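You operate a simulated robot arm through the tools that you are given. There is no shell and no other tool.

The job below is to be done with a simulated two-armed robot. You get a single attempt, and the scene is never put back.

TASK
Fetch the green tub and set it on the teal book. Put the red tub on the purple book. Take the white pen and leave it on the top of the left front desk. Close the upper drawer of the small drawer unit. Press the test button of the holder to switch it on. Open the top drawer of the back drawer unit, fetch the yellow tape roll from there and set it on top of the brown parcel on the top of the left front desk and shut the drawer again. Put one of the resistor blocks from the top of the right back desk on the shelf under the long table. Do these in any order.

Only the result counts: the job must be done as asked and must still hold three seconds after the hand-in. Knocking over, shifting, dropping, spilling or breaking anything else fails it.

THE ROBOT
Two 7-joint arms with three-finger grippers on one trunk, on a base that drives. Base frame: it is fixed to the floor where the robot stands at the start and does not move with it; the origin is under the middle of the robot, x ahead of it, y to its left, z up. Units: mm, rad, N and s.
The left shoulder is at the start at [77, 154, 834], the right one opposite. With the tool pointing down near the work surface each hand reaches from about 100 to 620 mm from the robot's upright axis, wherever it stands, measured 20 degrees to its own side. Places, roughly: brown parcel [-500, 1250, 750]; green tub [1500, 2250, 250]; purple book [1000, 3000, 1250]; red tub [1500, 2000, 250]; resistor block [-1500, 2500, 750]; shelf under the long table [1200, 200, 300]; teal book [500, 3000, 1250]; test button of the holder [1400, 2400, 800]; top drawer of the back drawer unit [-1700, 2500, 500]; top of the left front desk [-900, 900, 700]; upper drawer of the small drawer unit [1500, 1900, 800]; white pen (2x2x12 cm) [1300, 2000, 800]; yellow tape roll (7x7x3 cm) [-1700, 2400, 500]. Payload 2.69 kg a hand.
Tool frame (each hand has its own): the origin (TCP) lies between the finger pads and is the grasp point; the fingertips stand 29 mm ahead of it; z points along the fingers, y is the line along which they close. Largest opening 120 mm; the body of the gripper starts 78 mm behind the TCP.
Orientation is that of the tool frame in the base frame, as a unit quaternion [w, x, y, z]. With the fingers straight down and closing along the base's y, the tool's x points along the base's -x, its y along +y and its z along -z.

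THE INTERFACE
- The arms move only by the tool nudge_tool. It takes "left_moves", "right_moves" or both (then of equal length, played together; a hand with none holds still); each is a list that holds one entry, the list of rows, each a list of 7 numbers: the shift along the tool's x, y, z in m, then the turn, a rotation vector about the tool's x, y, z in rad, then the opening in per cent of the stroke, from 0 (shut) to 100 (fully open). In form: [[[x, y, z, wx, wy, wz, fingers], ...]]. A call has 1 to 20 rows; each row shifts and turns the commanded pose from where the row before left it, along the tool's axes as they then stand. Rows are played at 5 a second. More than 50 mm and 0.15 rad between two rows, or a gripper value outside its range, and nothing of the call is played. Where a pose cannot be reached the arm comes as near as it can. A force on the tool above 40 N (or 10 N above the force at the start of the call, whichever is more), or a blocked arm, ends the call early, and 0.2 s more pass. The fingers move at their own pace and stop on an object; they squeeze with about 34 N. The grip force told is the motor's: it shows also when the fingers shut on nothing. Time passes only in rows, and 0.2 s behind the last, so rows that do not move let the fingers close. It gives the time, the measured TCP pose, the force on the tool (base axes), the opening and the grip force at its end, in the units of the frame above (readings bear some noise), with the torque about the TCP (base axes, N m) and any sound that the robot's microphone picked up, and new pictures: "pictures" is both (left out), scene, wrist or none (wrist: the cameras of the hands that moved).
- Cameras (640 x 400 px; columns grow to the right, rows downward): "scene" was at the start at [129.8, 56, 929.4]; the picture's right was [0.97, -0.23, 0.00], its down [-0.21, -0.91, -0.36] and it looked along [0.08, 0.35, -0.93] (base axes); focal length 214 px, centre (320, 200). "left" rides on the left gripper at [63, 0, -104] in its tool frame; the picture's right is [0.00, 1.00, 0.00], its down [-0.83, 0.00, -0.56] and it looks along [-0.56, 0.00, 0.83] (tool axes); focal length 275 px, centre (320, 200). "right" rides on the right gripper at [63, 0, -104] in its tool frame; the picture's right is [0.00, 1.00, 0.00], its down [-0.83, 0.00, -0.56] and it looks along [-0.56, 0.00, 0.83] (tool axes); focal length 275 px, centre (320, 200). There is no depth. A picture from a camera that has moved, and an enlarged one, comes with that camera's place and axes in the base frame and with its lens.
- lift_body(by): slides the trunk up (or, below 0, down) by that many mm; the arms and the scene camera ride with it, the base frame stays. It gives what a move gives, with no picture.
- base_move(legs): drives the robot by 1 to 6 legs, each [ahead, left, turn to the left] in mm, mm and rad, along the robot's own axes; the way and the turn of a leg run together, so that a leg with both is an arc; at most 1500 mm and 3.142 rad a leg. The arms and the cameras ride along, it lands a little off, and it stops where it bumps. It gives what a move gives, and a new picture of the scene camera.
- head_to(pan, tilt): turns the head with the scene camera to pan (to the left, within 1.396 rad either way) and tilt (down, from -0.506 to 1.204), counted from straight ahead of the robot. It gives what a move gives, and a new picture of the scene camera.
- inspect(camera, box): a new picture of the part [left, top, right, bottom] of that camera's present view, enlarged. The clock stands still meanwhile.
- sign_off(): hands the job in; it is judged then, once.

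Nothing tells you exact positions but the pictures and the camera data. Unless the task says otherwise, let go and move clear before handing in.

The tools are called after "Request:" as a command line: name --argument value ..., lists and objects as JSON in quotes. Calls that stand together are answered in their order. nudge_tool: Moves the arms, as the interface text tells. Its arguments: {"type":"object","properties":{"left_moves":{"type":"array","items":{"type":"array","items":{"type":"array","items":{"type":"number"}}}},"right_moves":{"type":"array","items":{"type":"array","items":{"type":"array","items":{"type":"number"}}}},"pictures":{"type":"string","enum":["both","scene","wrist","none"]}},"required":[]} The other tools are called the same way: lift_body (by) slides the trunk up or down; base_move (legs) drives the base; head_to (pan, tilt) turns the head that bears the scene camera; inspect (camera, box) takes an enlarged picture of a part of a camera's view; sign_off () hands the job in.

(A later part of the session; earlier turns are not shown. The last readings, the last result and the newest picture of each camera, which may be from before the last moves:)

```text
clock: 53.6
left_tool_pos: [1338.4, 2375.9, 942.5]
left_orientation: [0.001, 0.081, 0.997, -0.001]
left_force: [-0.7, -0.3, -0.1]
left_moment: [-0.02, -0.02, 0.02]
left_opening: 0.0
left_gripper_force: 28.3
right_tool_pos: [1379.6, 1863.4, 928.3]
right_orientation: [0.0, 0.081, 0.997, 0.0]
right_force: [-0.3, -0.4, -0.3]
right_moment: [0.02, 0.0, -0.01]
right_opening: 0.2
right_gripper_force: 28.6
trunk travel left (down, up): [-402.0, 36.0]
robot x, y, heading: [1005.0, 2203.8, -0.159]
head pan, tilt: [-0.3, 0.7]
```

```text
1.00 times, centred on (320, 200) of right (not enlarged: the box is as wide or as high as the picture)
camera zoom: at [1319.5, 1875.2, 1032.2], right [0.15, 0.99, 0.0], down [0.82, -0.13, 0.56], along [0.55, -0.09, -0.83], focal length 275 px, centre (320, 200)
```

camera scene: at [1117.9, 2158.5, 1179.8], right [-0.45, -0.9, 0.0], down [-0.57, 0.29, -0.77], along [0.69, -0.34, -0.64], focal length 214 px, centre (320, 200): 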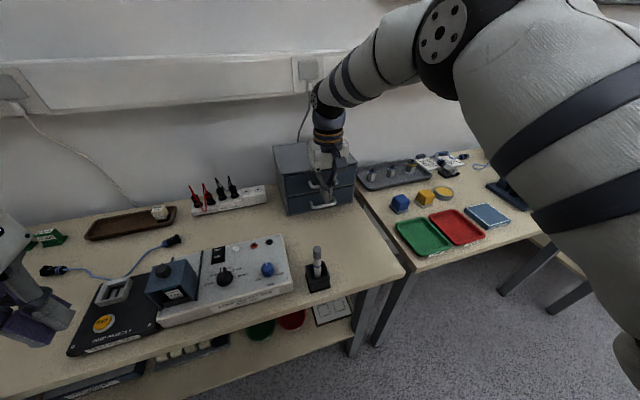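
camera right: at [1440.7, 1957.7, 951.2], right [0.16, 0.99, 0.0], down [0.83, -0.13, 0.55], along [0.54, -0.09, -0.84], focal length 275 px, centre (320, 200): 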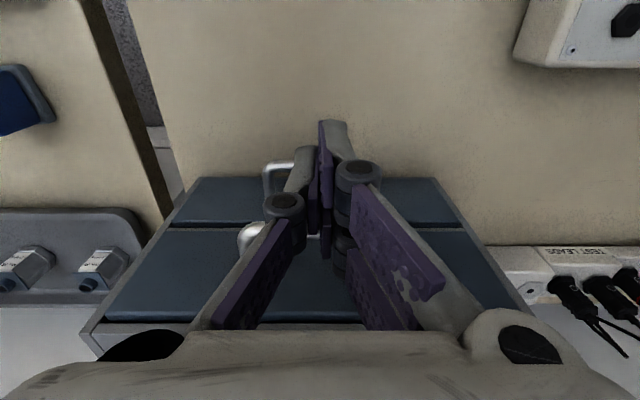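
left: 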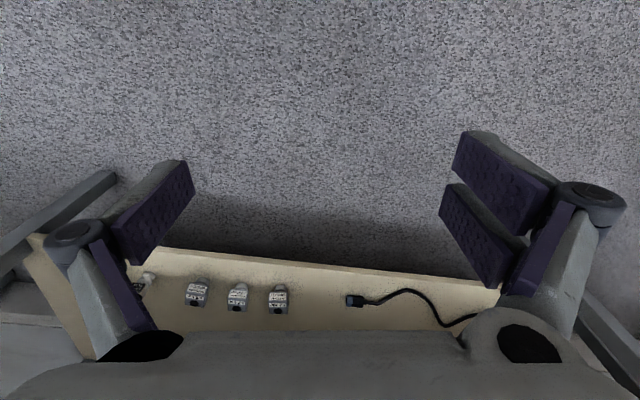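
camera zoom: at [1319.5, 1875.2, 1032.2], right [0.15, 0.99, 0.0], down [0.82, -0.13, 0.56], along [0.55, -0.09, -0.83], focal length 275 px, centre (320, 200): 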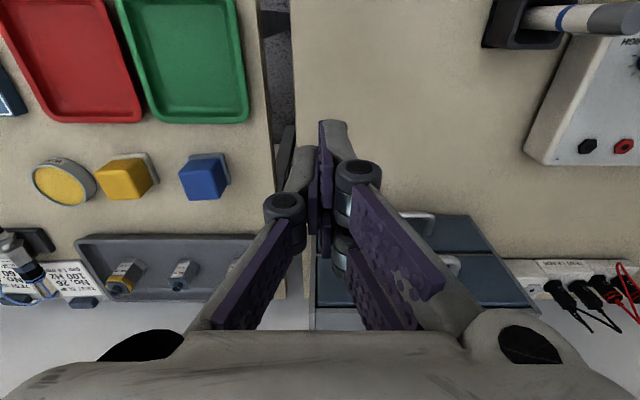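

The drawer is closed. Now I'll bring the closed left hand over the yellow TEST button, moving about 82 mm forward and 78 mm left.

Request:
nudge_tool --left_moves '[[[-0.04, 0.04, 0, 0, 0, 0, 0], [-0.042, 0.038, 0, 0, 0, 0, 0], [0, 0, 0.045, 0, 0, 0, 0], [0, 0, 0.045, 0, 0, 0, 0], [0, 0, 0, 0, 0, 0, 0]]]'

Request:
head_to --pan 0.4 --tilt 0.8

Request:
inspect --camera "scene" --box '[220, 150, 420, 275]'

```text
refused: row 1 steps farther than a row can; nothing moved
```

```text
clock: 54.7
left_tool_pos: [1338.9, 2376.8, 941.4]
left_orientation: [0.0, 0.08, 0.997, 0.0]
left_force: [0.1, 0.0, -1.0]
left_moment: [-0.03, 0.01, -0.03]
left_opening: 0.2
left_gripper_force: 28.6
right_tool_pos: [1380.9, 1864.8, 926.9]
right_orientation: [0.0, 0.08, 0.997, 0.0]
right_force: [-1.0, 0.1, -0.1]
right_moment: [-0.01, 0.03, -0.03]
right_opening: 0.2
right_gripper_force: 28.5
trunk travel left (down, up): [-402.0, 36.0]
robot x, y, heading: [1002.2, 2205.2, -0.161]
head pan, tilt: [0.4, 0.799]
camera scene: at [1124.0, 2214.7, 1171.2], right [0.24, -0.97, 0.0], down [-0.7, -0.17, -0.7], along [0.68, 0.16, -0.72], focal length 214 px, centre (320, 200)
```

scene: 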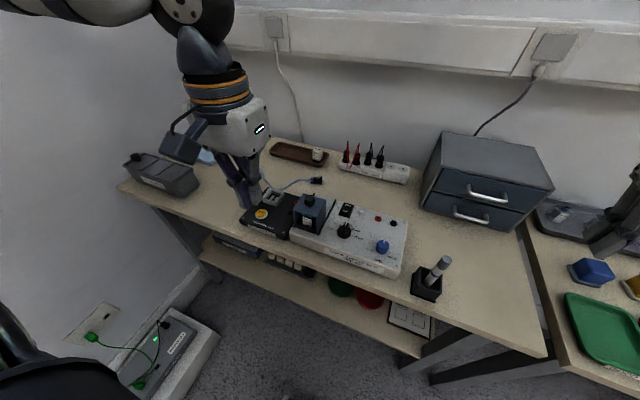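

```text
3.20 times, centred on (320, 212) of scene
camera zoom: at [1124.0, 2214.7, 1171.2], right [0.24, -0.97, 0.0], down [-0.7, -0.17, -0.7], along [0.68, 0.16, -0.72], focal length 686 px, centre (320, 160)
```

zoom: 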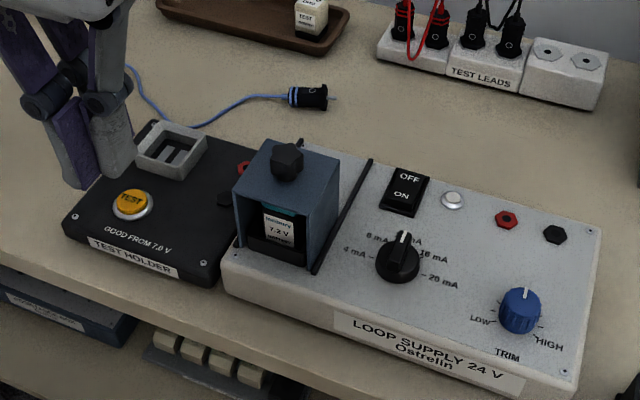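

Request:
nudge_tool --left_moves '[[[-0.028, 0.026, 0, 0, 0, 0, 0], [-0.028, 0.026, 0, 0, 0, 0, 0], [-0.026, 0.026, 0, 0, 0, 0, 0], [0, 0, 0.045, 0, 0, 0, 0], [0, 0, 0.045, 0, 0, 0, 0], [0, 0, 0, 0, 0, 0, 0]]]'

Request:
inspect --camera "scene" --box '[220, 150, 420, 275]'

```text
clock: 56.1
left_tool_pos: [1432.1, 2441.4, 849.6]
left_orientation: [0.001, 0.081, 0.997, 0.001]
left_force: [0.2, -0.2, 0.3]
left_moment: [0.03, -0.01, 0.04]
left_opening: 0.0
left_gripper_force: 28.4
right_tool_pos: [1380.8, 1864.7, 928.1]
right_orientation: [0.001, 0.081, 0.997, 0.0]
right_force: [0.1, 0.3, -0.5]
right_moment: [-0.01, -0.01, 0.01]
right_opening: 0.1
right_gripper_force: 28.6
trunk travel left (down, up): [-402.0, 36.0]
robot x, y, heading: [1003.5, 2199.4, -0.16]
head pan, tilt: [0.4, 0.799]
camera scene: at [1123.7, 2214.9, 1171.3], right [0.24, -0.97, 0.0], down [-0.7, -0.17, -0.7], along [0.68, 0.17, -0.72], focal length 214 px, centre (320, 200)
camera left: at [1369.2, 2451.1, 954.1], right [0.16, 0.99, 0.0], down [0.82, -0.14, 0.56], along [0.55, -0.09, -0.83], focal length 275 px, centre (320, 200)
```

scene: 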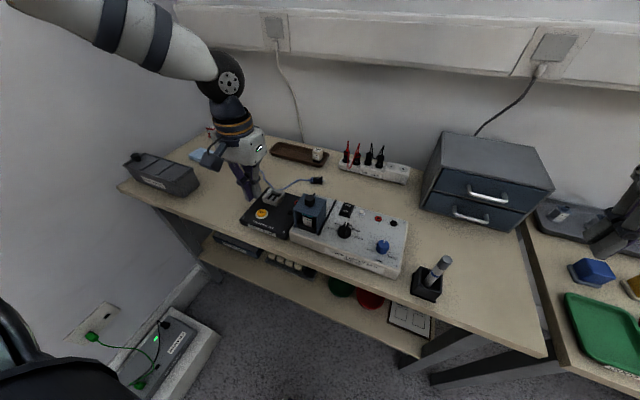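
left: 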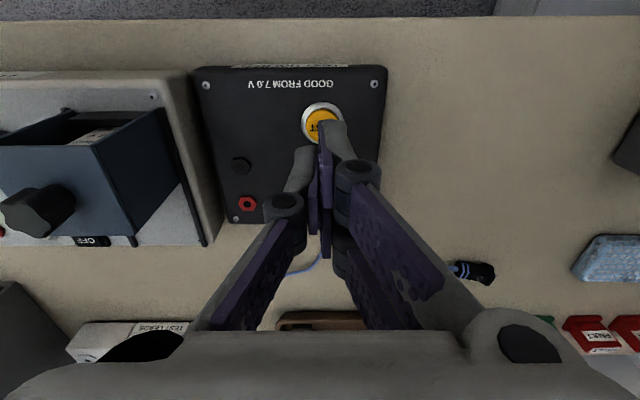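

```text
3.20 times, centred on (320, 212) of scene
camera zoom: at [1123.7, 2214.9, 1171.3], right [0.24, -0.97, 0.0], down [-0.7, -0.17, -0.7], along [0.68, 0.17, -0.72], focal length 686 px, centre (320, 160)
```

zoom: 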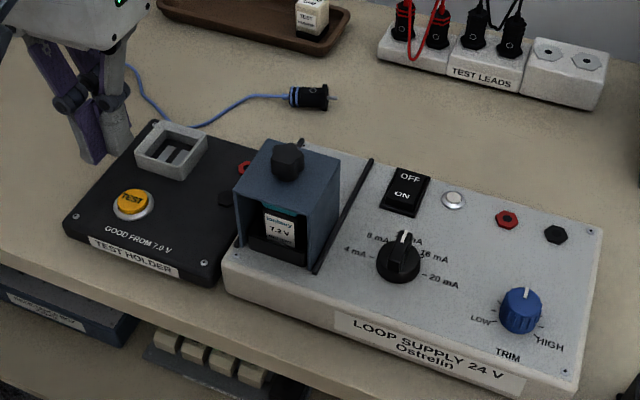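

The fingertips are right above the button. I'll press down gently in small steps.

Request:
nudge_tool --left_moves '[[[0.003, 0, 0.035, 0, 0, 0, 0], [0, 0, 0.006, 0, 0, 0, 0], [0, 0, 0.004, 0, 0, 0, 0], [0, 0, 0.003, 0, 0, 0, 0], [0, 0, 0.003, 0, 0, 0, 0]]]'

Request:
inspect --camera "scene" --box '[220, 170, 320, 245]'

```text
clock: 57.3
left_tool_pos: [1429.2, 2442.2, 801.4]
left_orientation: [0.0, 0.079, 0.997, 0.0]
left_force: [0.3, 0.7, -0.2]
left_moment: [0.01, 0.0, 0.02]
left_opening: 0.0
left_gripper_force: 28.3
right_tool_pos: [1381.1, 1865.0, 927.1]
right_orientation: [-0.001, 0.08, 0.997, 0.0]
right_force: [-0.2, 0.5, 0.3]
right_moment: [-0.01, -0.03, -0.01]
right_opening: 0.1
right_gripper_force: 28.2
trunk travel left (down, up): [-402.0, 36.0]
robot x, y, heading: [1003.7, 2199.8, -0.161]
head pan, tilt: [0.4, 0.799]
camera scene: at [1124.0, 2214.8, 1171.2], right [0.24, -0.97, 0.0], down [-0.7, -0.17, -0.7], along [0.68, 0.17, -0.72], focal length 214 px, centre (320, 200)
camera left: at [1366.7, 2451.8, 905.2], right [0.16, 0.99, 0.0], down [0.82, -0.14, 0.56], along [0.55, -0.09, -0.83], focal length 275 px, centre (320, 200)
```

scene: 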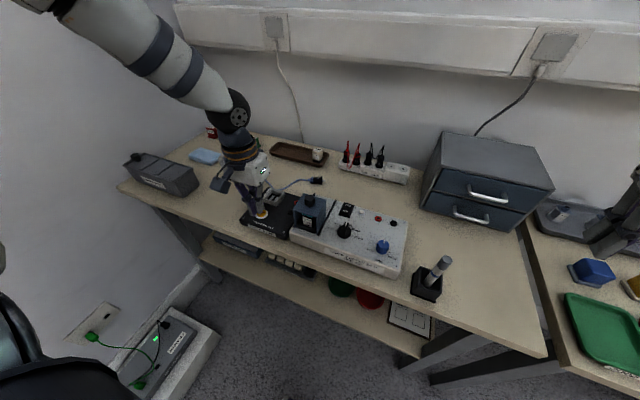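
left: 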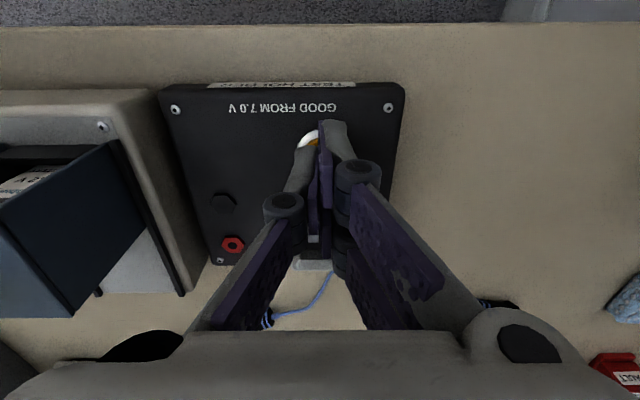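

```text
5.33 times, centred on (270, 208) of scene
camera zoom: at [1124.0, 2214.8, 1171.2], right [0.24, -0.97, 0.0], down [-0.7, -0.17, -0.7], along [0.68, 0.17, -0.72], focal length 1144 px, centre (587, 160)
```

zoom: 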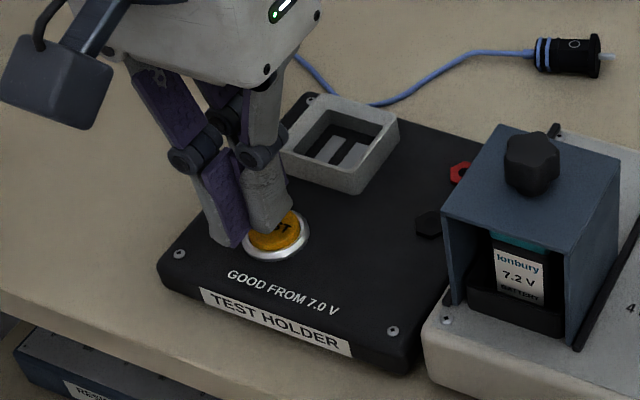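

The tips are hovering just left of and behind the button centre without touching it. I'll shift slightly right and back, then press.

Request:
nudge_tool --left_moves '[[[0.004, -0.006, 0, 0, 0, 0, 0], [0, 0, 0.003, 0, 0, 0, 0], [0, 0, 0.003, 0, 0, 0, 0], [0, 0, 0.003, 0, 0, 0, 0], [0, 0, 0.002, 0, 0, 0, 0]]]' --pictures "none"

Request:
inspect --camera "scene" --box '[220, 170, 320, 245]'

```text
clock: 58.5
left_tool_pos: [1423.4, 2436.1, 789.7]
left_orientation: [0.001, 0.08, 0.997, 0.0]
left_force: [0.7, 0.1, -0.3]
left_moment: [0.01, -0.01, 0.0]
left_opening: 0.0
left_gripper_force: 28.3
right_tool_pos: [1381.8, 1865.0, 928.4]
right_orientation: [0.0, 0.08, 0.997, 0.0]
right_force: [-0.3, -1.0, -0.7]
right_moment: [0.01, -0.01, -0.02]
right_opening: 0.0
right_gripper_force: 28.7
trunk travel left (down, up): [-402.0, 36.0]
robot x, y, heading: [1005.1, 2199.1, -0.16]
head pan, tilt: [0.4, 0.799]
```

```text
5.33 times, centred on (270, 208) of scene
camera zoom: at [1124.0, 2214.8, 1171.2], right [0.24, -0.97, 0.0], down [-0.7, -0.17, -0.7], along [0.68, 0.17, -0.72], focal length 1144 px, centre (587, 160)
```

zoom: 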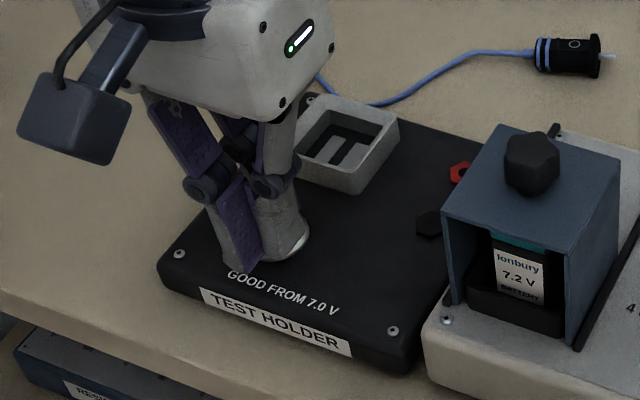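

The button is actually lower, at about (1436, 2441, 750). I'll lift slightly, shift forward 11 mm and left 3 mm, then press down further.

Request:
nudge_tool --left_moves '[[[0, 0, -0.006, 0, 0, 0, 0], [-0.011, 0.003, 0, 0, 0, 0, 0], [0, 0, 0.006, 0, 0, 0, 0], [0, 0, 0.003, 0, 0, 0, 0], [0, 0, 0.003, 0, 0, 0, 0], [0, 0, 0.002, 0, 0, 0, 0]]]' --pictures "none"

Request:
inspect --camera "scene" --box '[220, 170, 320, 245]'

Request:
inspect --camera "left" --box '[220, 60, 420, 260]'

```text
clock: 59.9
left_tool_pos: [1435.3, 2436.9, 781.8]
left_orientation: [0.002, 0.081, 0.997, 0.0]
left_force: [0.7, 0.0, 10.3]
left_moment: [-0.01, 0.02, 0.01]
left_opening: 6.0
left_gripper_force: 28.0
right_tool_pos: [1380.3, 1863.9, 928.8]
right_orientation: [0.001, 0.08, 0.997, 0.0]
right_force: [0.8, 0.4, 0.7]
right_moment: [0.02, -0.01, 0.0]
right_opening: 0.2
right_gripper_force: 28.3
trunk travel left (down, up): [-402.0, 36.0]
robot x, y, heading: [1002.1, 2201.9, -0.158]
head pan, tilt: [0.4, 0.799]
heard: click
```

```text
5.33 times, centred on (270, 208) of scene
camera zoom: at [1123.4, 2214.5, 1171.5], right [0.24, -0.97, 0.0], down [-0.7, -0.17, -0.7], along [0.68, 0.17, -0.72], focal length 1144 px, centre (587, 160)
```

zoom: 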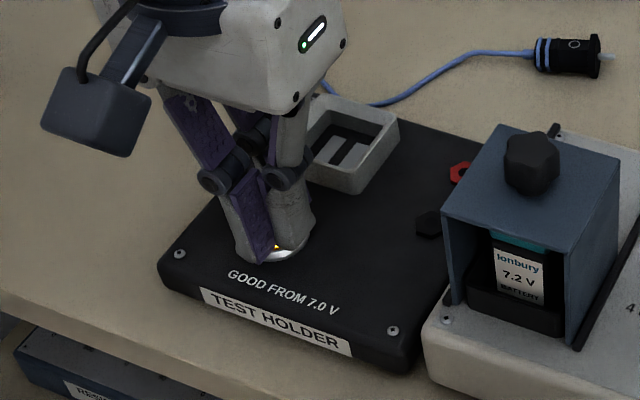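

```text
2.00 times, centred on (320, 160) of left
camera zoom: at [1372.9, 2446.7, 886.8], right [0.16, 0.99, 0.0], down [0.82, -0.14, 0.56], along [0.55, -0.09, -0.83], focal length 551 px, centre (320, 280)
```

zoom: 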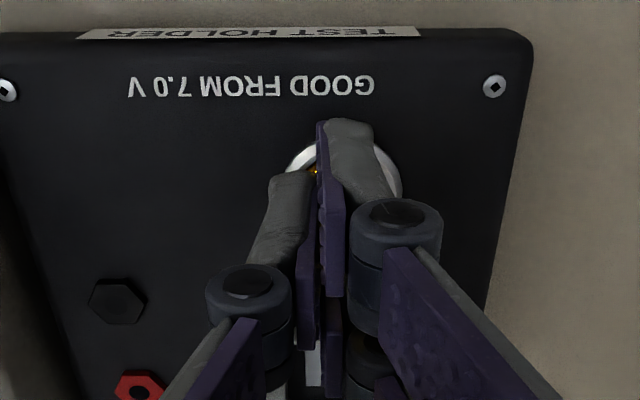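

I heard a click and the button seems to be lit. I'll retract upward and check.

Request:
nudge_tool --left_moves '[[[0, 0, -0.04, 0, 0, 0, 0], [0, 0, -0.05, 0, 0, 0, 0], [0, 0, -0.05, 0, 0, 0, 0], [0.04, 0, -0.02, 0, 0, 0, 0], [0.05, 0, 0, 0, 0, 0, 0]]]' --pictures "none"

Request:
inspect --camera "scene" --box '[220, 150, 420, 275]'

```text
clock: 61.1
left_tool_pos: [1362.2, 2467.6, 935.2]
left_orientation: [0.003, 0.081, 0.997, -0.002]
left_force: [-0.7, 0.5, -0.4]
left_moment: [-0.03, -0.02, -0.01]
left_opening: 0.1
left_gripper_force: 28.7
left hand out of reach, approached as far as the arm can: row 5
right_tool_pos: [1380.6, 1864.5, 928.3]
right_orientation: [0.0, 0.08, 0.997, 0.0]
right_force: [0.0, 0.9, 0.8]
right_moment: [-0.03, 0.0, 0.03]
right_opening: 0.0
right_gripper_force: 28.5
trunk travel left (down, up): [-402.0, 36.0]
robot x, y, heading: [1005.7, 2200.5, -0.162]
head pan, tilt: [0.4, 0.799]
```

```text
3.20 times, centred on (320, 212) of scene
camera zoom: at [1122.7, 2174.4, 1171.1], right [-0.27, -0.96, 0.0], down [-0.69, 0.2, -0.69], along [0.67, -0.19, -0.72], focal length 686 px, centre (320, 160)
```

zoom: 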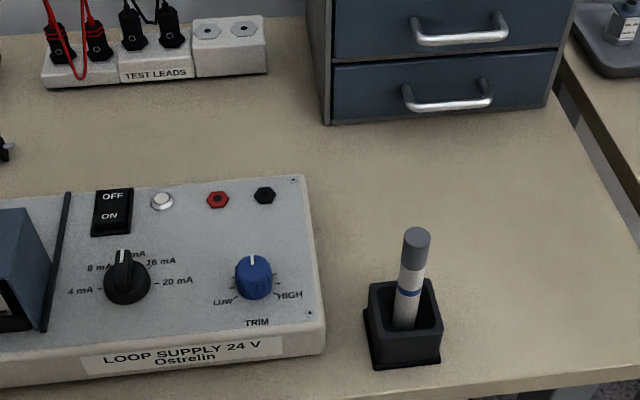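

The camera view has shifted unexpectedly; maybe the left arm nudged the head. I'll check the state and move the left arm away.

Request:
nudge_tool --left_moves '[[[0, 0, 0, 0, 0, 0, 0]]]'

```text
clock: 61.5
left_tool_pos: [1362.1, 2467.4, 933.2]
left_orientation: [0.001, 0.081, 0.997, -0.001]
left_force: [0.2, -0.3, 0.8]
left_moment: [-0.01, -0.01, -0.04]
left_opening: 0.0
left_gripper_force: 29.0
right_tool_pos: [1382.8, 1864.5, 928.9]
right_orientation: [-0.001, 0.079, 0.997, 0.0]
right_force: [0.0, -0.2, -0.5]
right_moment: [-0.01, 0.01, 0.02]
right_opening: 0.1
right_gripper_force: 28.6
trunk travel left (down, up): [-402.0, 36.0]
robot x, y, heading: [1003.3, 2200.9, -0.16]
head pan, tilt: [0.4, 0.799]
camera scene: at [1122.8, 2174.1, 1170.6], right [-0.27, -0.96, 0.0], down [-0.7, 0.2, -0.69], along [0.67, -0.19, -0.72], focal length 214 px, centre (320, 200)
camera left: at [1300.0, 2478.2, 1037.3], right [0.16, 0.99, 0.0], down [0.82, -0.14, 0.56], along [0.55, -0.09, -0.83], focal length 275 px, centre (320, 200)
```

scene: 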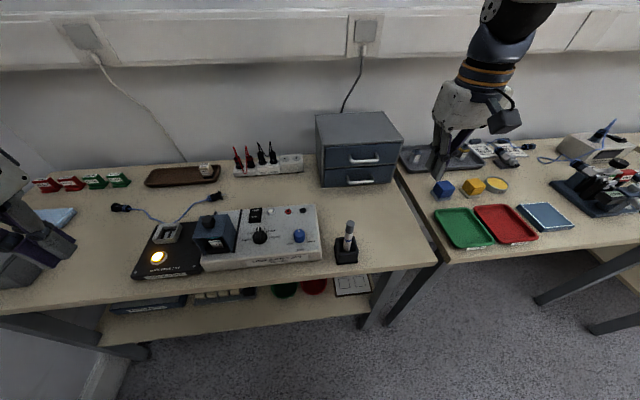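
left: 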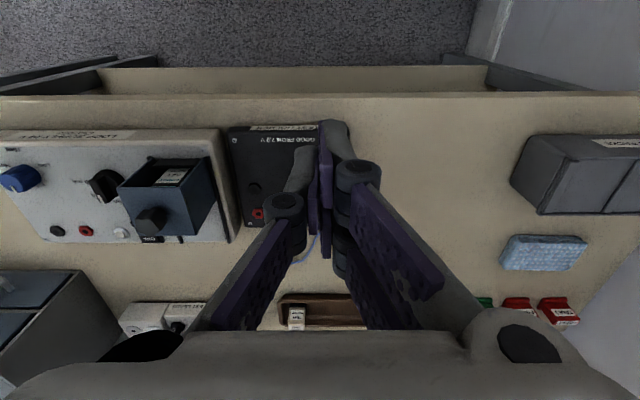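

The TEST button now glows, so the holder is on. Next are the tubs: I'll back off 240 mm, shift left a bit and lower the trunk so the arms can reach under the table.

Request:
base_move --legs '[[-240, 0, 0], [0, 36, 0]]'

Request:
lift_body --by -400

Request:
head_to --pan 0 --tilt 0.6

```text
clock: 63.9
left_tool_pos: [1132.8, 2541.3, 934.3]
left_orientation: [0.0, 0.083, 0.997, -0.001]
left_force: [-0.1, 1.1, 0.7]
left_moment: [-0.02, 0.02, 0.02]
left_opening: 0.0
left_gripper_force: 28.8
right_tool_pos: [1147.5, 1937.9, 928.7]
right_orientation: [0.0, 0.084, 0.996, -0.001]
right_force: [-0.6, 0.2, -0.1]
right_moment: [-0.05, -0.01, 0.0]
right_opening: 0.3
right_gripper_force: 28.3
trunk travel left (down, up): [-402.0, 36.0]
robot x, y, heading: [770.6, 2273.5, -0.163]
head pan, tilt: [0.4, 0.799]
camera scene: at [891.5, 2249.2, 1170.6], right [-0.27, -0.96, 0.0], down [-0.7, 0.2, -0.69], along [0.67, -0.19, -0.72], focal length 214 px, centre (320, 200)
```

scene: 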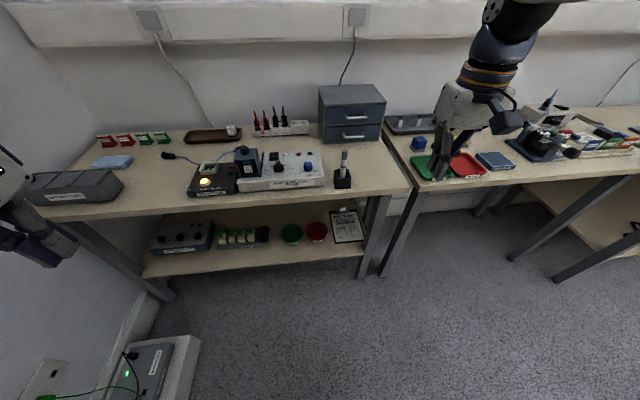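

```text
clock: 67.7
left_tool_pos: [1139.8, 2540.2, 397.1]
left_orientation: [-0.264, 0.08, 0.961, 0.021]
left_force: [0.3, 0.3, 0.5]
left_moment: [0.0, 0.01, 0.01]
left_opening: 0.0
left_gripper_force: 28.1
right_tool_pos: [1138.0, 1939.0, 339.2]
right_orientation: [-0.259, 0.082, 0.962, 0.022]
right_force: [0.6, 0.1, 0.2]
right_moment: [-0.03, 0.01, -0.02]
right_opening: 0.0
right_gripper_force: 28.9
trunk travel left (down, up): [-2.0, 436.0]
robot x, y, heading: [772.6, 2280.1, -0.169]
head pan, tilt: [0.4, 0.799]
```

```text
clock: 68.6
left_tool_pos: [1139.0, 2538.7, 398.8]
left_orientation: [-0.265, 0.08, 0.961, 0.022]
left_force: [-0.4, 0.6, -0.4]
left_moment: [-0.02, 0.0, 0.01]
left_opening: 0.0
left_gripper_force: 28.9
right_tool_pos: [1138.1, 1939.3, 340.1]
right_orientation: [-0.26, 0.081, 0.962, 0.022]
right_force: [-0.3, 0.0, -0.2]
right_moment: [0.01, 0.01, -0.01]
right_opening: 0.3
right_gripper_force: 28.7
trunk travel left (down, up): [-2.0, 436.0]
robot x, y, heading: [771.1, 2274.9, -0.169]
head pan, tilt: [0.0, 0.6]
camera scene: at [1039.5, 2232.5, 764.2], right [-0.17, -0.99, 0.0], down [-0.56, 0.09, -0.82], along [0.81, -0.14, -0.57], focal length 214 px, centre (320, 200)
```

scene: 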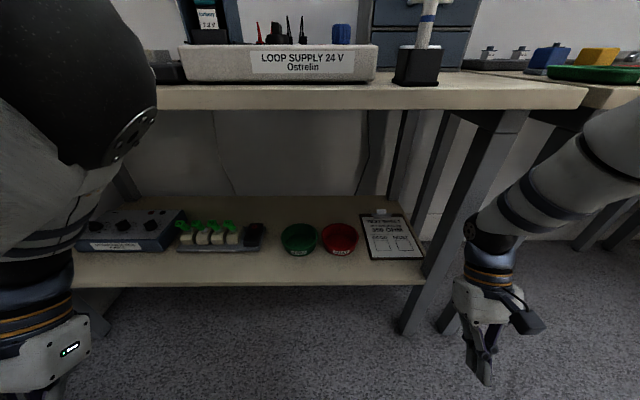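

Lowering the trunk this far leans the torso, so the tools now tilt backward about 0.53 rad. I'll swing both tools to point about 50° forward while moving them toward the table front and half opening the fingers.

Request:
nudge_tool --left_moves '[[[-0.0192, -0.015, -0.0147, 0, -0.14, 0, 35], [-0.0211, -0.015, -0.0119, 0, -0.14, 0, 35], [-0.0225, -0.015, -0.0088, 0, -0.14, 0, 35], [-0.0235, -0.015, -0.0056, 0, -0.14, 0, 35], [-0.0241, -0.015, -0.0023, 0, -0.14, 0, 35], [-0.0242, -0.015, 0.0011, 0, -0.14, 0, 35], [-0.0238, -0.015, 0.0045, 0, -0.14, 0, 35], [-0.0229, -0.015, 0.0077, 0, -0.14, 0, 35], [-0.0216, -0.015, 0.0109, 0, -0.14, 0, 35], [-0.0199, -0.015, 0.0138, 0, -0.14, 0, 35]]]' --right_moves '[[[-0.0075, 0.015, -0.0149, 0, -0.14, 0, 35], [-0.0095, 0.015, -0.0136, 0, -0.14, 0, 35], [-0.0113, 0.015, -0.0122, 0, -0.14, 0, 35], [-0.0129, 0.015, -0.0105, 0, -0.14, 0, 35], [-0.0143, 0.015, -0.0086, 0, -0.14, 0, 35], [-0.0153, 0.015, -0.0065, 0, -0.14, 0, 35], [-0.0161, 0.015, -0.0043, 0, -0.14, 0, 35], [-0.0165, 0.015, -0.002, 0, -0.14, 0, 35], [-0.0166, 0.015, 0.0003, 0, -0.14, 0, 35], [-0.0164, 0.015, 0.0026, 0, -0.14, 0, 35]]]'

```text
clock: 70.8
left_tool_pos: [1386.5, 2422.2, 362.9]
left_orientation: [0.416, 0.076, 0.906, -0.038]
left_force: [0.4, -0.7, 0.5]
left_moment: [-0.02, -0.02, 0.0]
left_opening: 42.2
left_gripper_force: 0.1
left hand out of reach, approached as far as the arm can: row 1, 2, 3, 4, 5, 6, 7, 10
right_tool_pos: [1352.5, 1958.5, 371.0]
right_orientation: [0.416, 0.072, 0.906, -0.026]
right_force: [0.1, 0.1, -0.6]
right_moment: [-0.04, 0.02, -0.02]
right_opening: 41.8
right_gripper_force: 0.1
right hand out of reach, approached as far as the arm can: row 1, 2, 3, 4, 5, 6, 7, 8, 9, 10
trunk travel left (down, up): [-2.0, 436.0]
robot x, y, heading: [774.1, 2272.4, -0.171]
head pan, tilt: [0.0, 0.6]
camera scene: at [1039.5, 2232.5, 764.2], right [-0.17, -0.99, 0.0], down [-0.56, 0.09, -0.83], along [0.81, -0.14, -0.56], focal length 214 px, centre (320, 200)
camera right: at [1235.1, 1977.8, 390.9], right [0.15, 0.99, 0.01], down [0.12, -0.03, 0.99], along [0.98, -0.15, -0.12], focal length 275 px, centre (320, 200)
camera left: at [1268.3, 2442.6, 382.6], right [0.17, 0.99, 0.0], down [0.12, -0.02, 0.99], along [0.98, -0.17, -0.12], focal length 275 px, centre (320, 200)
```

scene: 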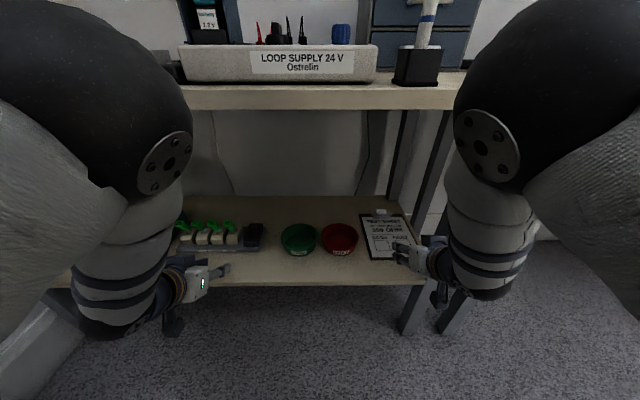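
right: 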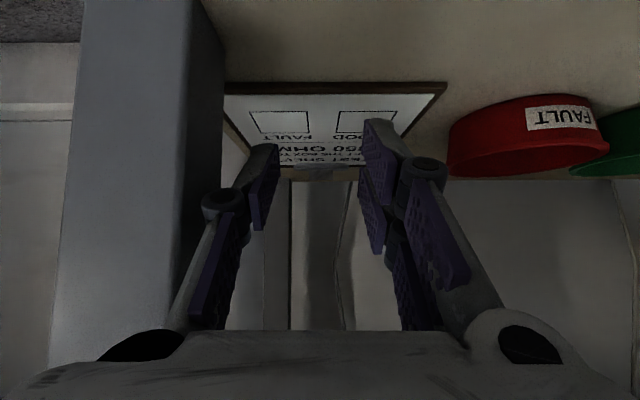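
left: 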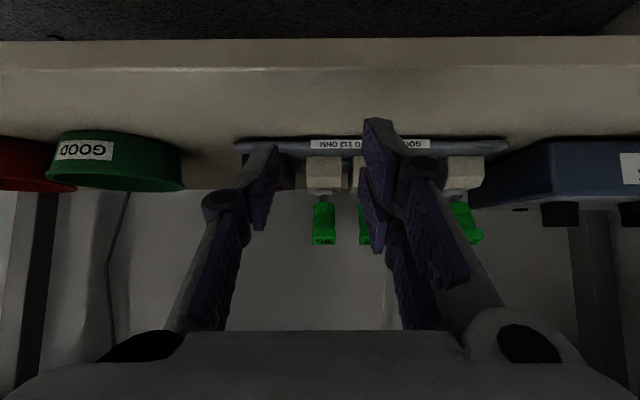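

Both tools now point forward about 50°, but the hands lagged at reach limits. I'll raise them 40 mm to see how they track.

Request:
nudge_tool --left_moves '[[[-0.015, 0, -0.013, 0, 0, 0, 35], [-0.015, 0, -0.013, 0, 0, 0, 35]]]' --right_moves '[[[-0.015, 0, -0.013, 0, 0, 0, 35], [-0.015, 0, -0.013, 0, 0, 0, 35]]]' --pictures "none"

```text
clock: 71.4
left_tool_pos: [1390.7, 2433.2, 386.3]
left_orientation: [0.418, 0.074, 0.905, -0.036]
left_force: [0.4, 0.1, 0.4]
left_moment: [0.0, 0.01, -0.01]
left_opening: 42.1
left_gripper_force: 0.1
left hand out of reach, approached as far as the arm can: row 2
right_tool_pos: [1359.2, 1946.7, 387.5]
right_orientation: [0.421, 0.074, 0.903, -0.034]
right_force: [-3.9, 17.4, -6.1]
right_moment: [-0.12, -0.25, -0.59]
right_opening: 33.4
right_gripper_force: 0.1
right hand out of reach, approached as far as the arm can: row 1, 2
trunk travel left (down, up): [-2.0, 436.0]
robot x, y, heading: [772.9, 2281.1, -0.168]
head pan, tilt: [0.0, 0.6]
```

The right hand is pressing lightly on the table leg. I'll move it left, away from the leg.

Request:
nudge_tool --right_moves '[[[0, 0.02, 0, 0, 0, 0, 30], [0, 0.02, 0, 0, 0, 0, 30]]]'

```text
clock: 72.0
left_tool_pos: [1390.9, 2432.1, 387.1]
left_orientation: [0.418, 0.075, 0.905, -0.036]
left_force: [-0.6, -0.3, -0.1]
left_moment: [-0.01, 0.0, 0.0]
left_opening: 42.0
left_gripper_force: 0.0
right_tool_pos: [1375.4, 1962.3, 382.6]
right_orientation: [0.419, 0.074, 0.904, -0.031]
right_force: [0.7, 0.5, 0.2]
right_moment: [-0.03, -0.01, 0.0]
right_opening: 36.1
right_gripper_force: 0.1
right hand out of reach, approached as far as the arm can: row 1, 2
trunk travel left (down, up): [-2.0, 436.0]
robot x, y, heading: [773.2, 2276.9, -0.166]
head pan, tilt: [0.0, 0.6]
camera scene: at [1039.6, 2232.3, 764.2], right [-0.17, -0.99, 0.0], down [-0.56, 0.09, -0.83], along [0.81, -0.14, -0.56], focal length 214 px, centre (320, 200)
camera right: at [1257.5, 1982.4, 401.3], right [0.16, 0.99, 0.0], down [0.11, -0.02, 0.99], along [0.98, -0.16, -0.11], focal length 275 px, centre (320, 200)
```

scene: 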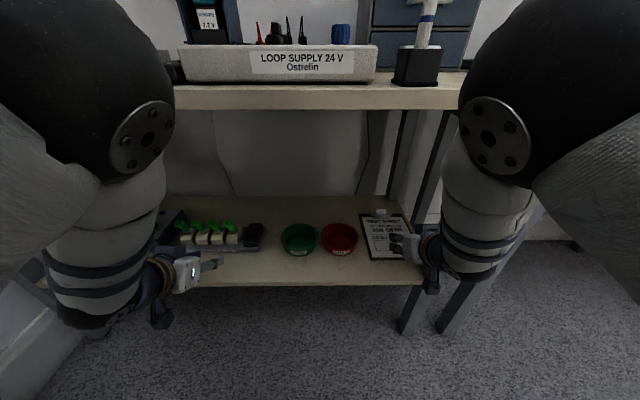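
right: 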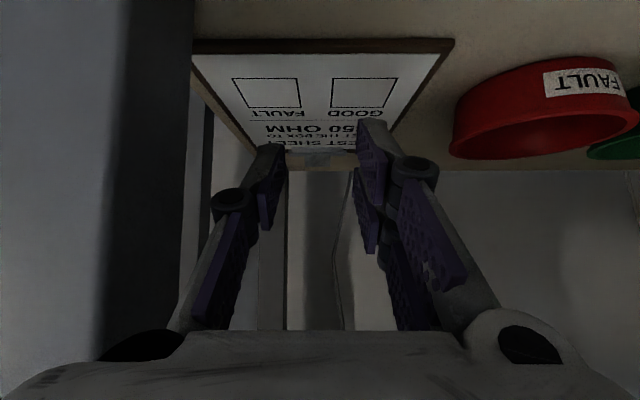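

The contact is released. Working both hands at once is too cramped here, so I'll back out and take the tubs one at a time with each one to its hand's own side.

Request:
base_move --legs '[[-320, 0, 0]]'

```text
clock: 74.1
left_tool_pos: [1072.9, 2484.2, 386.7]
left_orientation: [0.416, 0.076, 0.905, -0.037]
left_force: [-0.3, -0.5, 0.0]
left_moment: [0.02, 0.01, 0.0]
left_opening: 41.8
left_gripper_force: 0.1
right_tool_pos: [1056.5, 2014.3, 381.4]
right_orientation: [0.419, 0.076, 0.904, -0.033]
right_force: [0.5, 0.3, -0.1]
right_moment: [-0.02, -0.02, -0.04]
right_opening: 35.9
right_gripper_force: 0.1
trunk travel left (down, up): [-2.0, 436.0]
robot x, y, heading: [454.8, 2333.5, -0.173]
head pan, tilt: [0.0, 0.6]
camera scene: at [720.8, 2285.6, 764.2], right [-0.17, -0.99, 0.0], down [-0.56, 0.1, -0.83], along [0.81, -0.14, -0.56], focal length 214 px, centre (320, 200)
```

scene: 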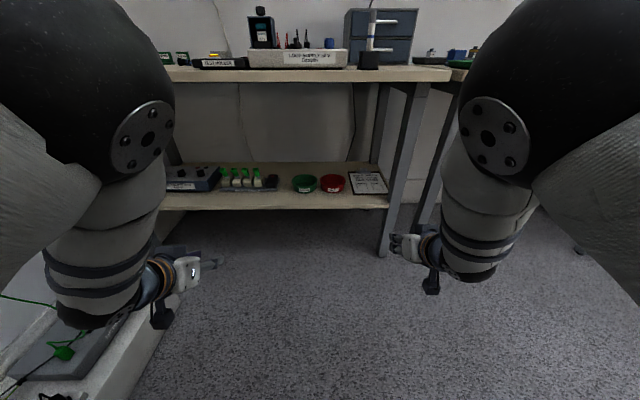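

I'll raise the trunk 100 mm to give the arms more room to bend, and check how the hands change.

Request:
lift_body --by 100

Request:
head_to --pan 0 --tilt 0.6

```text
clock: 75.4
left_tool_pos: [1073.1, 2483.4, 485.8]
left_orientation: [0.417, 0.077, 0.905, -0.037]
left_force: [-0.9, -0.4, 0.0]
left_moment: [-0.03, 0.03, 0.0]
left_opening: 42.2
left_gripper_force: 0.1
right_tool_pos: [1055.1, 2014.9, 482.4]
right_orientation: [0.419, 0.077, 0.904, -0.033]
right_force: [-1.1, 0.9, 0.2]
right_moment: [-0.02, 0.0, 0.01]
right_opening: 36.2
right_gripper_force: 0.0
trunk travel left (down, up): [-102.0, 336.0]
robot x, y, heading: [453.2, 2333.1, -0.173]
head pan, tilt: [0.0, 0.6]
```

```text
clock: 76.0
left_tool_pos: [1072.6, 2483.7, 486.8]
left_orientation: [0.418, 0.076, 0.905, -0.037]
left_force: [0.9, 0.5, 0.1]
left_moment: [0.01, 0.01, 0.0]
left_opening: 42.0
left_gripper_force: 0.1
right_tool_pos: [1055.2, 2013.7, 482.2]
right_orientation: [0.419, 0.077, 0.904, -0.033]
right_force: [0.4, 0.4, 0.2]
right_moment: [-0.01, -0.03, 0.0]
right_opening: 36.0
right_gripper_force: 0.0
trunk travel left (down, up): [-102.0, 336.0]
robot x, y, heading: [450.6, 2333.7, -0.172]
head pan, tilt: [0.0, 0.6]
camera scene: at [692.1, 2290.6, 860.4], right [-0.17, -0.99, 0.0], down [-0.56, 0.1, -0.83], along [0.81, -0.14, -0.56], focal length 214 px, centre (320, 200)
```

scene: 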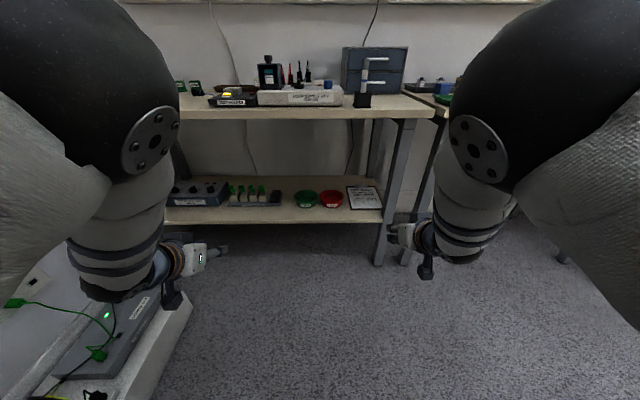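

The hands now track cleanly. I'll bring the right hand back to pointing down near my body so only the left reaches under the table for the green tub.

Request:
nudge_tool --right_moves '[[[0.0193, 0, -0.0229, 0, 0.1088, 0, 0], [0.0217, 0, -0.0207, 0, 0.1088, 0, 0], [0.0238, 0, -0.0183, 0, 0.1088, 0, 0], [0.0256, 0, -0.0156, 0, 0.1088, 0, 0], [0.0271, 0, -0.0128, 0, 0.1088, 0, 0], [0.0284, 0, -0.0098, 0, 0.1088, 0, 0], [0.0292, 0, -0.0067, 0, 0.1088, 0, 0], [0.0298, 0, -0.0035, 0, 0.1088, 0, 0]]]' --pictures "scene"

```text
clock: 77.8
left_tool_pos: [1072.5, 2483.0, 487.2]
left_orientation: [0.418, 0.077, 0.904, -0.036]
left_force: [1.6, -0.2, -0.6]
left_moment: [0.04, -0.01, 0.02]
left_opening: 42.0
left_gripper_force: 0.1
right_tool_pos: [841.2, 2018.3, 426.5]
right_orientation: [-0.001, 0.083, 0.997, 0.002]
right_force: [0.4, -0.6, 0.2]
right_moment: [0.0, 0.03, 0.01]
right_opening: 0.2
right_gripper_force: 28.6
right hand out of reach, approached as far as the arm can: row 2, 3, 4, 5, 6, 7, 8
trunk travel left (down, up): [-102.0, 336.0]
robot x, y, heading: [452.9, 2334.9, -0.175]
head pan, tilt: [0.0, 0.6]
camera scene: at [692.1, 2290.7, 860.5], right [-0.17, -0.99, 0.0], down [-0.56, 0.1, -0.83], along [0.81, -0.14, -0.56], focal length 214 px, centre (320, 200)
```

scene: 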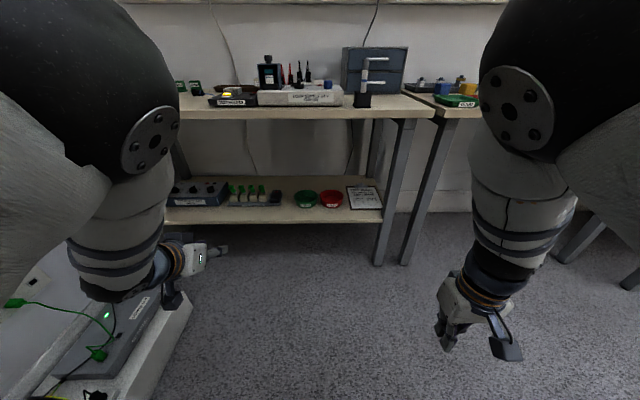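

Right hand is tucked. I'll straighten my heading, sidestep right so the left hand lines up with the green tub's left rim, and drive 220 mm forward.

Request:
base_move --legs '[[0, 0, 0.019], [0, -155, 0], [220, 0, 0]]'

Request:
inspect --camera "left" --box '[0, 0, 640, 400]'

Request:
inspect --camera "scene" --box '[160, 150, 400, 300]'

```text
clock: 81.3
left_tool_pos: [1268.0, 2305.8, 485.8]
left_orientation: [0.418, 0.068, 0.905, -0.033]
left_force: [0.5, -0.4, -0.3]
left_moment: [0.02, 0.0, 0.04]
left_opening: 42.1
left_gripper_force: 0.0
right_tool_pos: [1042.4, 1836.6, 426.8]
right_orientation: [-0.002, 0.074, 0.997, 0.003]
right_force: [-0.3, -0.5, 0.0]
right_moment: [0.01, -0.03, 0.01]
right_opening: 0.0
right_gripper_force: 28.4
trunk travel left (down, up): [-102.0, 336.0]
robot x, y, heading: [647.4, 2141.2, -0.155]
head pan, tilt: [0.0, 0.6]
camera scene: at [889.7, 2106.1, 860.5], right [-0.15, -0.99, 0.0], down [-0.56, 0.09, -0.83], along [0.82, -0.13, -0.56], focal length 214 px, centre (320, 200)
```

scene: 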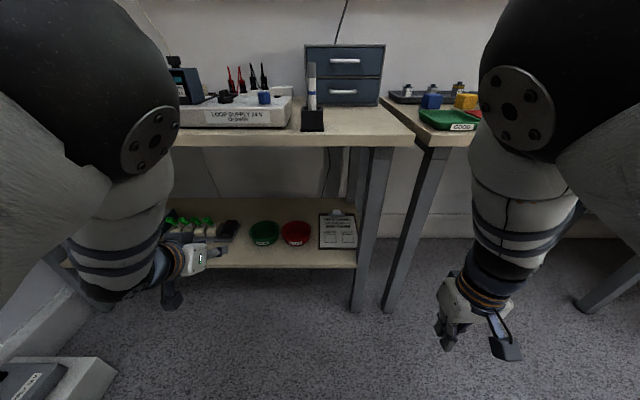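

```text
1.00 times, centred on (320, 200) of left (not enlarged: the box is as wide or as high as the picture)
camera zoom: at [1148.3, 2324.0, 505.6], right [0.15, 0.99, 0.0], down [0.11, -0.02, 0.99], along [0.98, -0.15, -0.12], focal length 275 px, centre (320, 200)
```

zoom: 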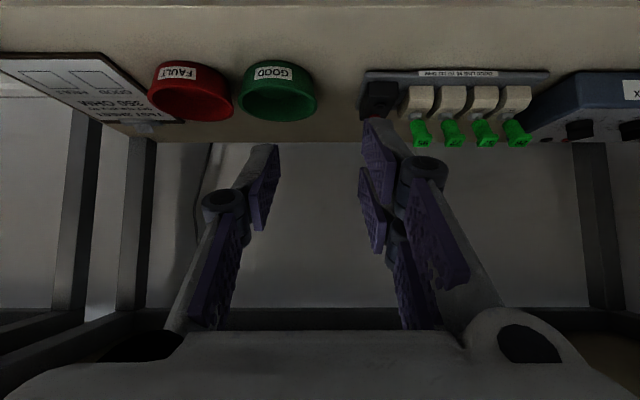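

```text
2.67 times, centred on (280, 225) of scene
camera zoom: at [889.7, 2106.1, 860.5], right [-0.15, -0.99, 0.0], down [-0.56, 0.09, -0.83], along [0.82, -0.13, -0.56], focal length 572 px, centre (427, 133)
```

zoom: 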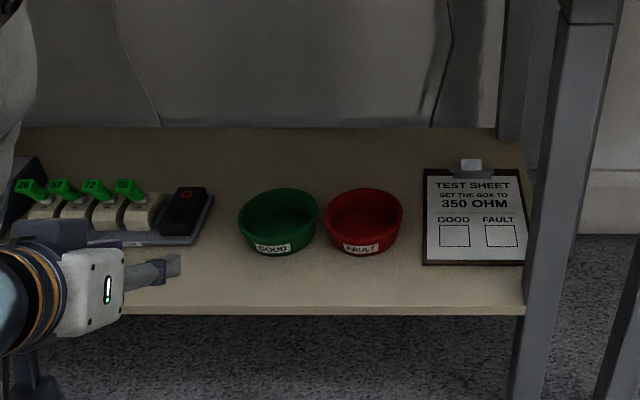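

The green rim centre is at about (1492, 2215, 333) and the red at (1472, 2102, 333), and the left hand is laterally in line with the green tub's left rim. I'll lower the left hand to z≈415, then drive 110 mm closer.

Request:
nudge_tool --left_moves '[[[0.0265, 0, 0.0228, 0, 0, 0, 28], [0.0265, 0, 0.0228, 0, 0, 0, 28]]]' --pictures "none"

Request:
base_move --legs '[[110, 0, 0]]'

Request:
inspect --camera "left" --box '[0, 0, 640, 400]'

```text
clock: 81.9
left_tool_pos: [1267.2, 2307.9, 418.3]
left_orientation: [0.415, 0.071, 0.906, -0.036]
left_force: [-1.3, -0.7, 0.2]
left_moment: [-0.02, 0.01, -0.02]
left_opening: 33.3
left_gripper_force: 0.0
left hand out of reach, approached as far as the arm can: row 2
right_tool_pos: [1044.0, 1836.6, 426.2]
right_orientation: [-0.001, 0.074, 0.997, 0.002]
right_force: [0.3, 0.3, -0.6]
right_moment: [0.01, -0.02, 0.0]
right_opening: 0.0
right_gripper_force: 28.2
trunk travel left (down, up): [-102.0, 336.0]
robot x, y, heading: [648.0, 2142.3, -0.155]
head pan, tilt: [0.0, 0.6]
```

```text
clock: 83.1
left_tool_pos: [1374.1, 2291.7, 418.3]
left_orientation: [0.415, 0.07, 0.906, -0.035]
left_force: [0.3, -0.4, 0.0]
left_moment: [-0.01, 0.01, 0.0]
left_opening: 33.6
left_gripper_force: 0.0
right_tool_pos: [1150.1, 1818.9, 425.9]
right_orientation: [-0.001, 0.074, 0.997, 0.003]
right_force: [-0.7, -0.1, 0.7]
right_moment: [-0.03, -0.02, 0.0]
right_opening: 0.0
right_gripper_force: 28.4
trunk travel left (down, up): [-102.0, 336.0]
robot x, y, heading: [760.7, 2126.7, -0.154]
head pan, tilt: [0.0, 0.6]
camera scene: at [996.8, 2089.5, 860.5], right [-0.15, -0.99, 0.0], down [-0.56, 0.09, -0.83], along [0.82, -0.13, -0.56], focal length 214 px, centre (320, 200)
```

scene: 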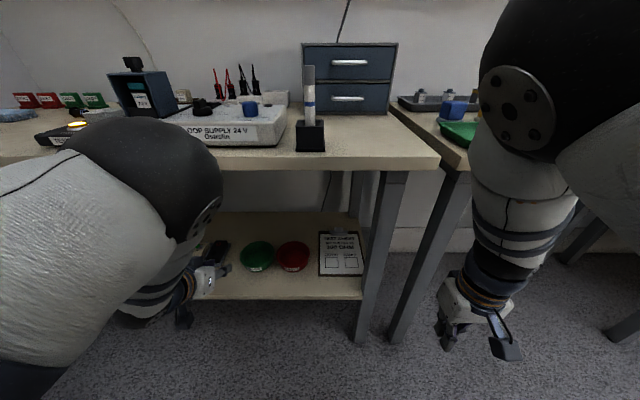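

```text
1.00 times, centred on (320, 200) of left (not enlarged: the box is as wide or as high as the picture)
camera zoom: at [1255.8, 2309.9, 437.7], right [0.16, 0.99, 0.0], down [0.12, -0.02, 0.99], along [0.98, -0.16, -0.12], focal length 275 px, centre (320, 200)
```

zoom: 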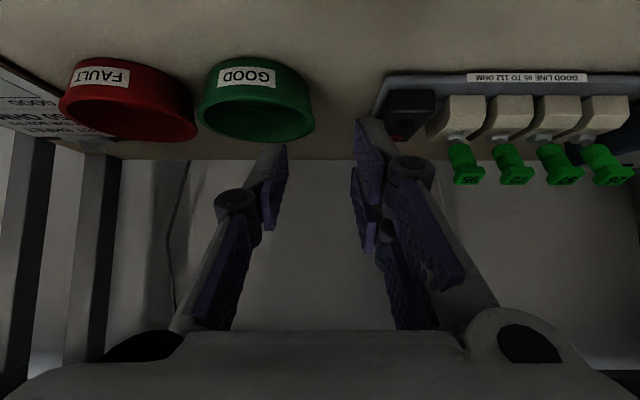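

The left hand is well aligned, with the tub's left rim about 5 mm right of the tool centre plane. I'll move forward 128 mm over the rim, then descend partway and check.

Request:
nudge_tool --left_moves '[[[-0.0175, -0.0013, 0.0272, 0, 0, 0, 28], [-0.0175, -0.0013, 0.0272, 0, 0, 0, 28], [-0.0175, -0.0013, 0.0272, 0, 0, 0, 28], [-0.0175, -0.0013, 0.0272, 0, 0, 0, 28]]]'

```text
clock: 84.1
left_tool_pos: [1499.3, 2265.7, 400.2]
left_orientation: [0.414, 0.071, 0.907, -0.037]
left_force: [-0.8, 0.7, 0.7]
left_moment: [0.02, 0.02, -0.02]
left_opening: 33.8
left_gripper_force: 0.2
right_tool_pos: [1150.8, 1819.2, 426.3]
right_orientation: [-0.002, 0.074, 0.997, 0.003]
right_force: [0.2, -1.1, 0.7]
right_moment: [0.03, 0.0, 0.01]
right_opening: 0.2
right_gripper_force: 27.9
trunk travel left (down, up): [-102.0, 336.0]
robot x, y, heading: [753.5, 2126.5, -0.154]
head pan, tilt: [0.0, 0.6]
camera scene: at [996.8, 2089.5, 860.4], right [-0.15, -0.99, 0.0], down [-0.56, 0.09, -0.83], along [0.82, -0.13, -0.56], focal length 214 px, centre (320, 200)
camera left: at [1381.0, 2284.9, 419.5], right [0.16, 0.99, 0.0], down [0.12, -0.02, 0.99], along [0.98, -0.16, -0.12], focal length 275 px, centre (320, 200)
```

scene: 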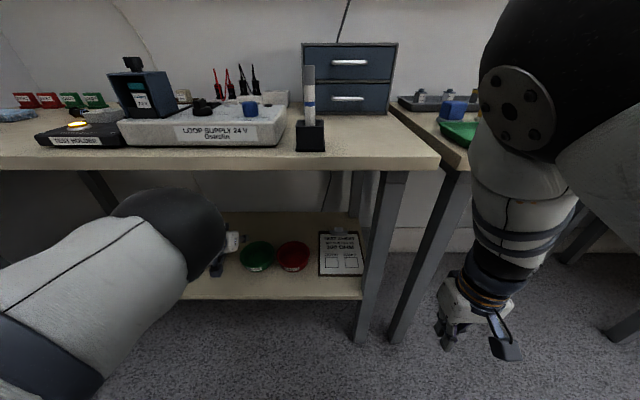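
left: 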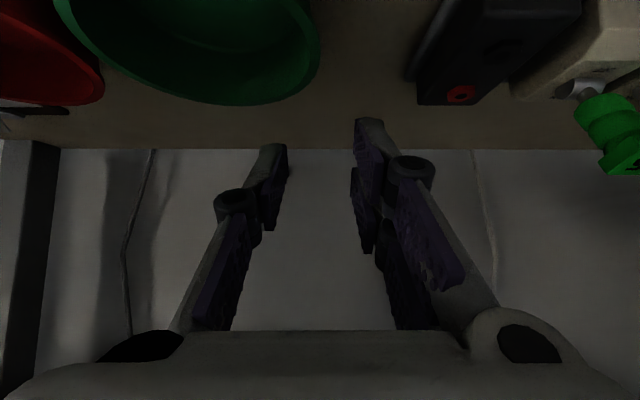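

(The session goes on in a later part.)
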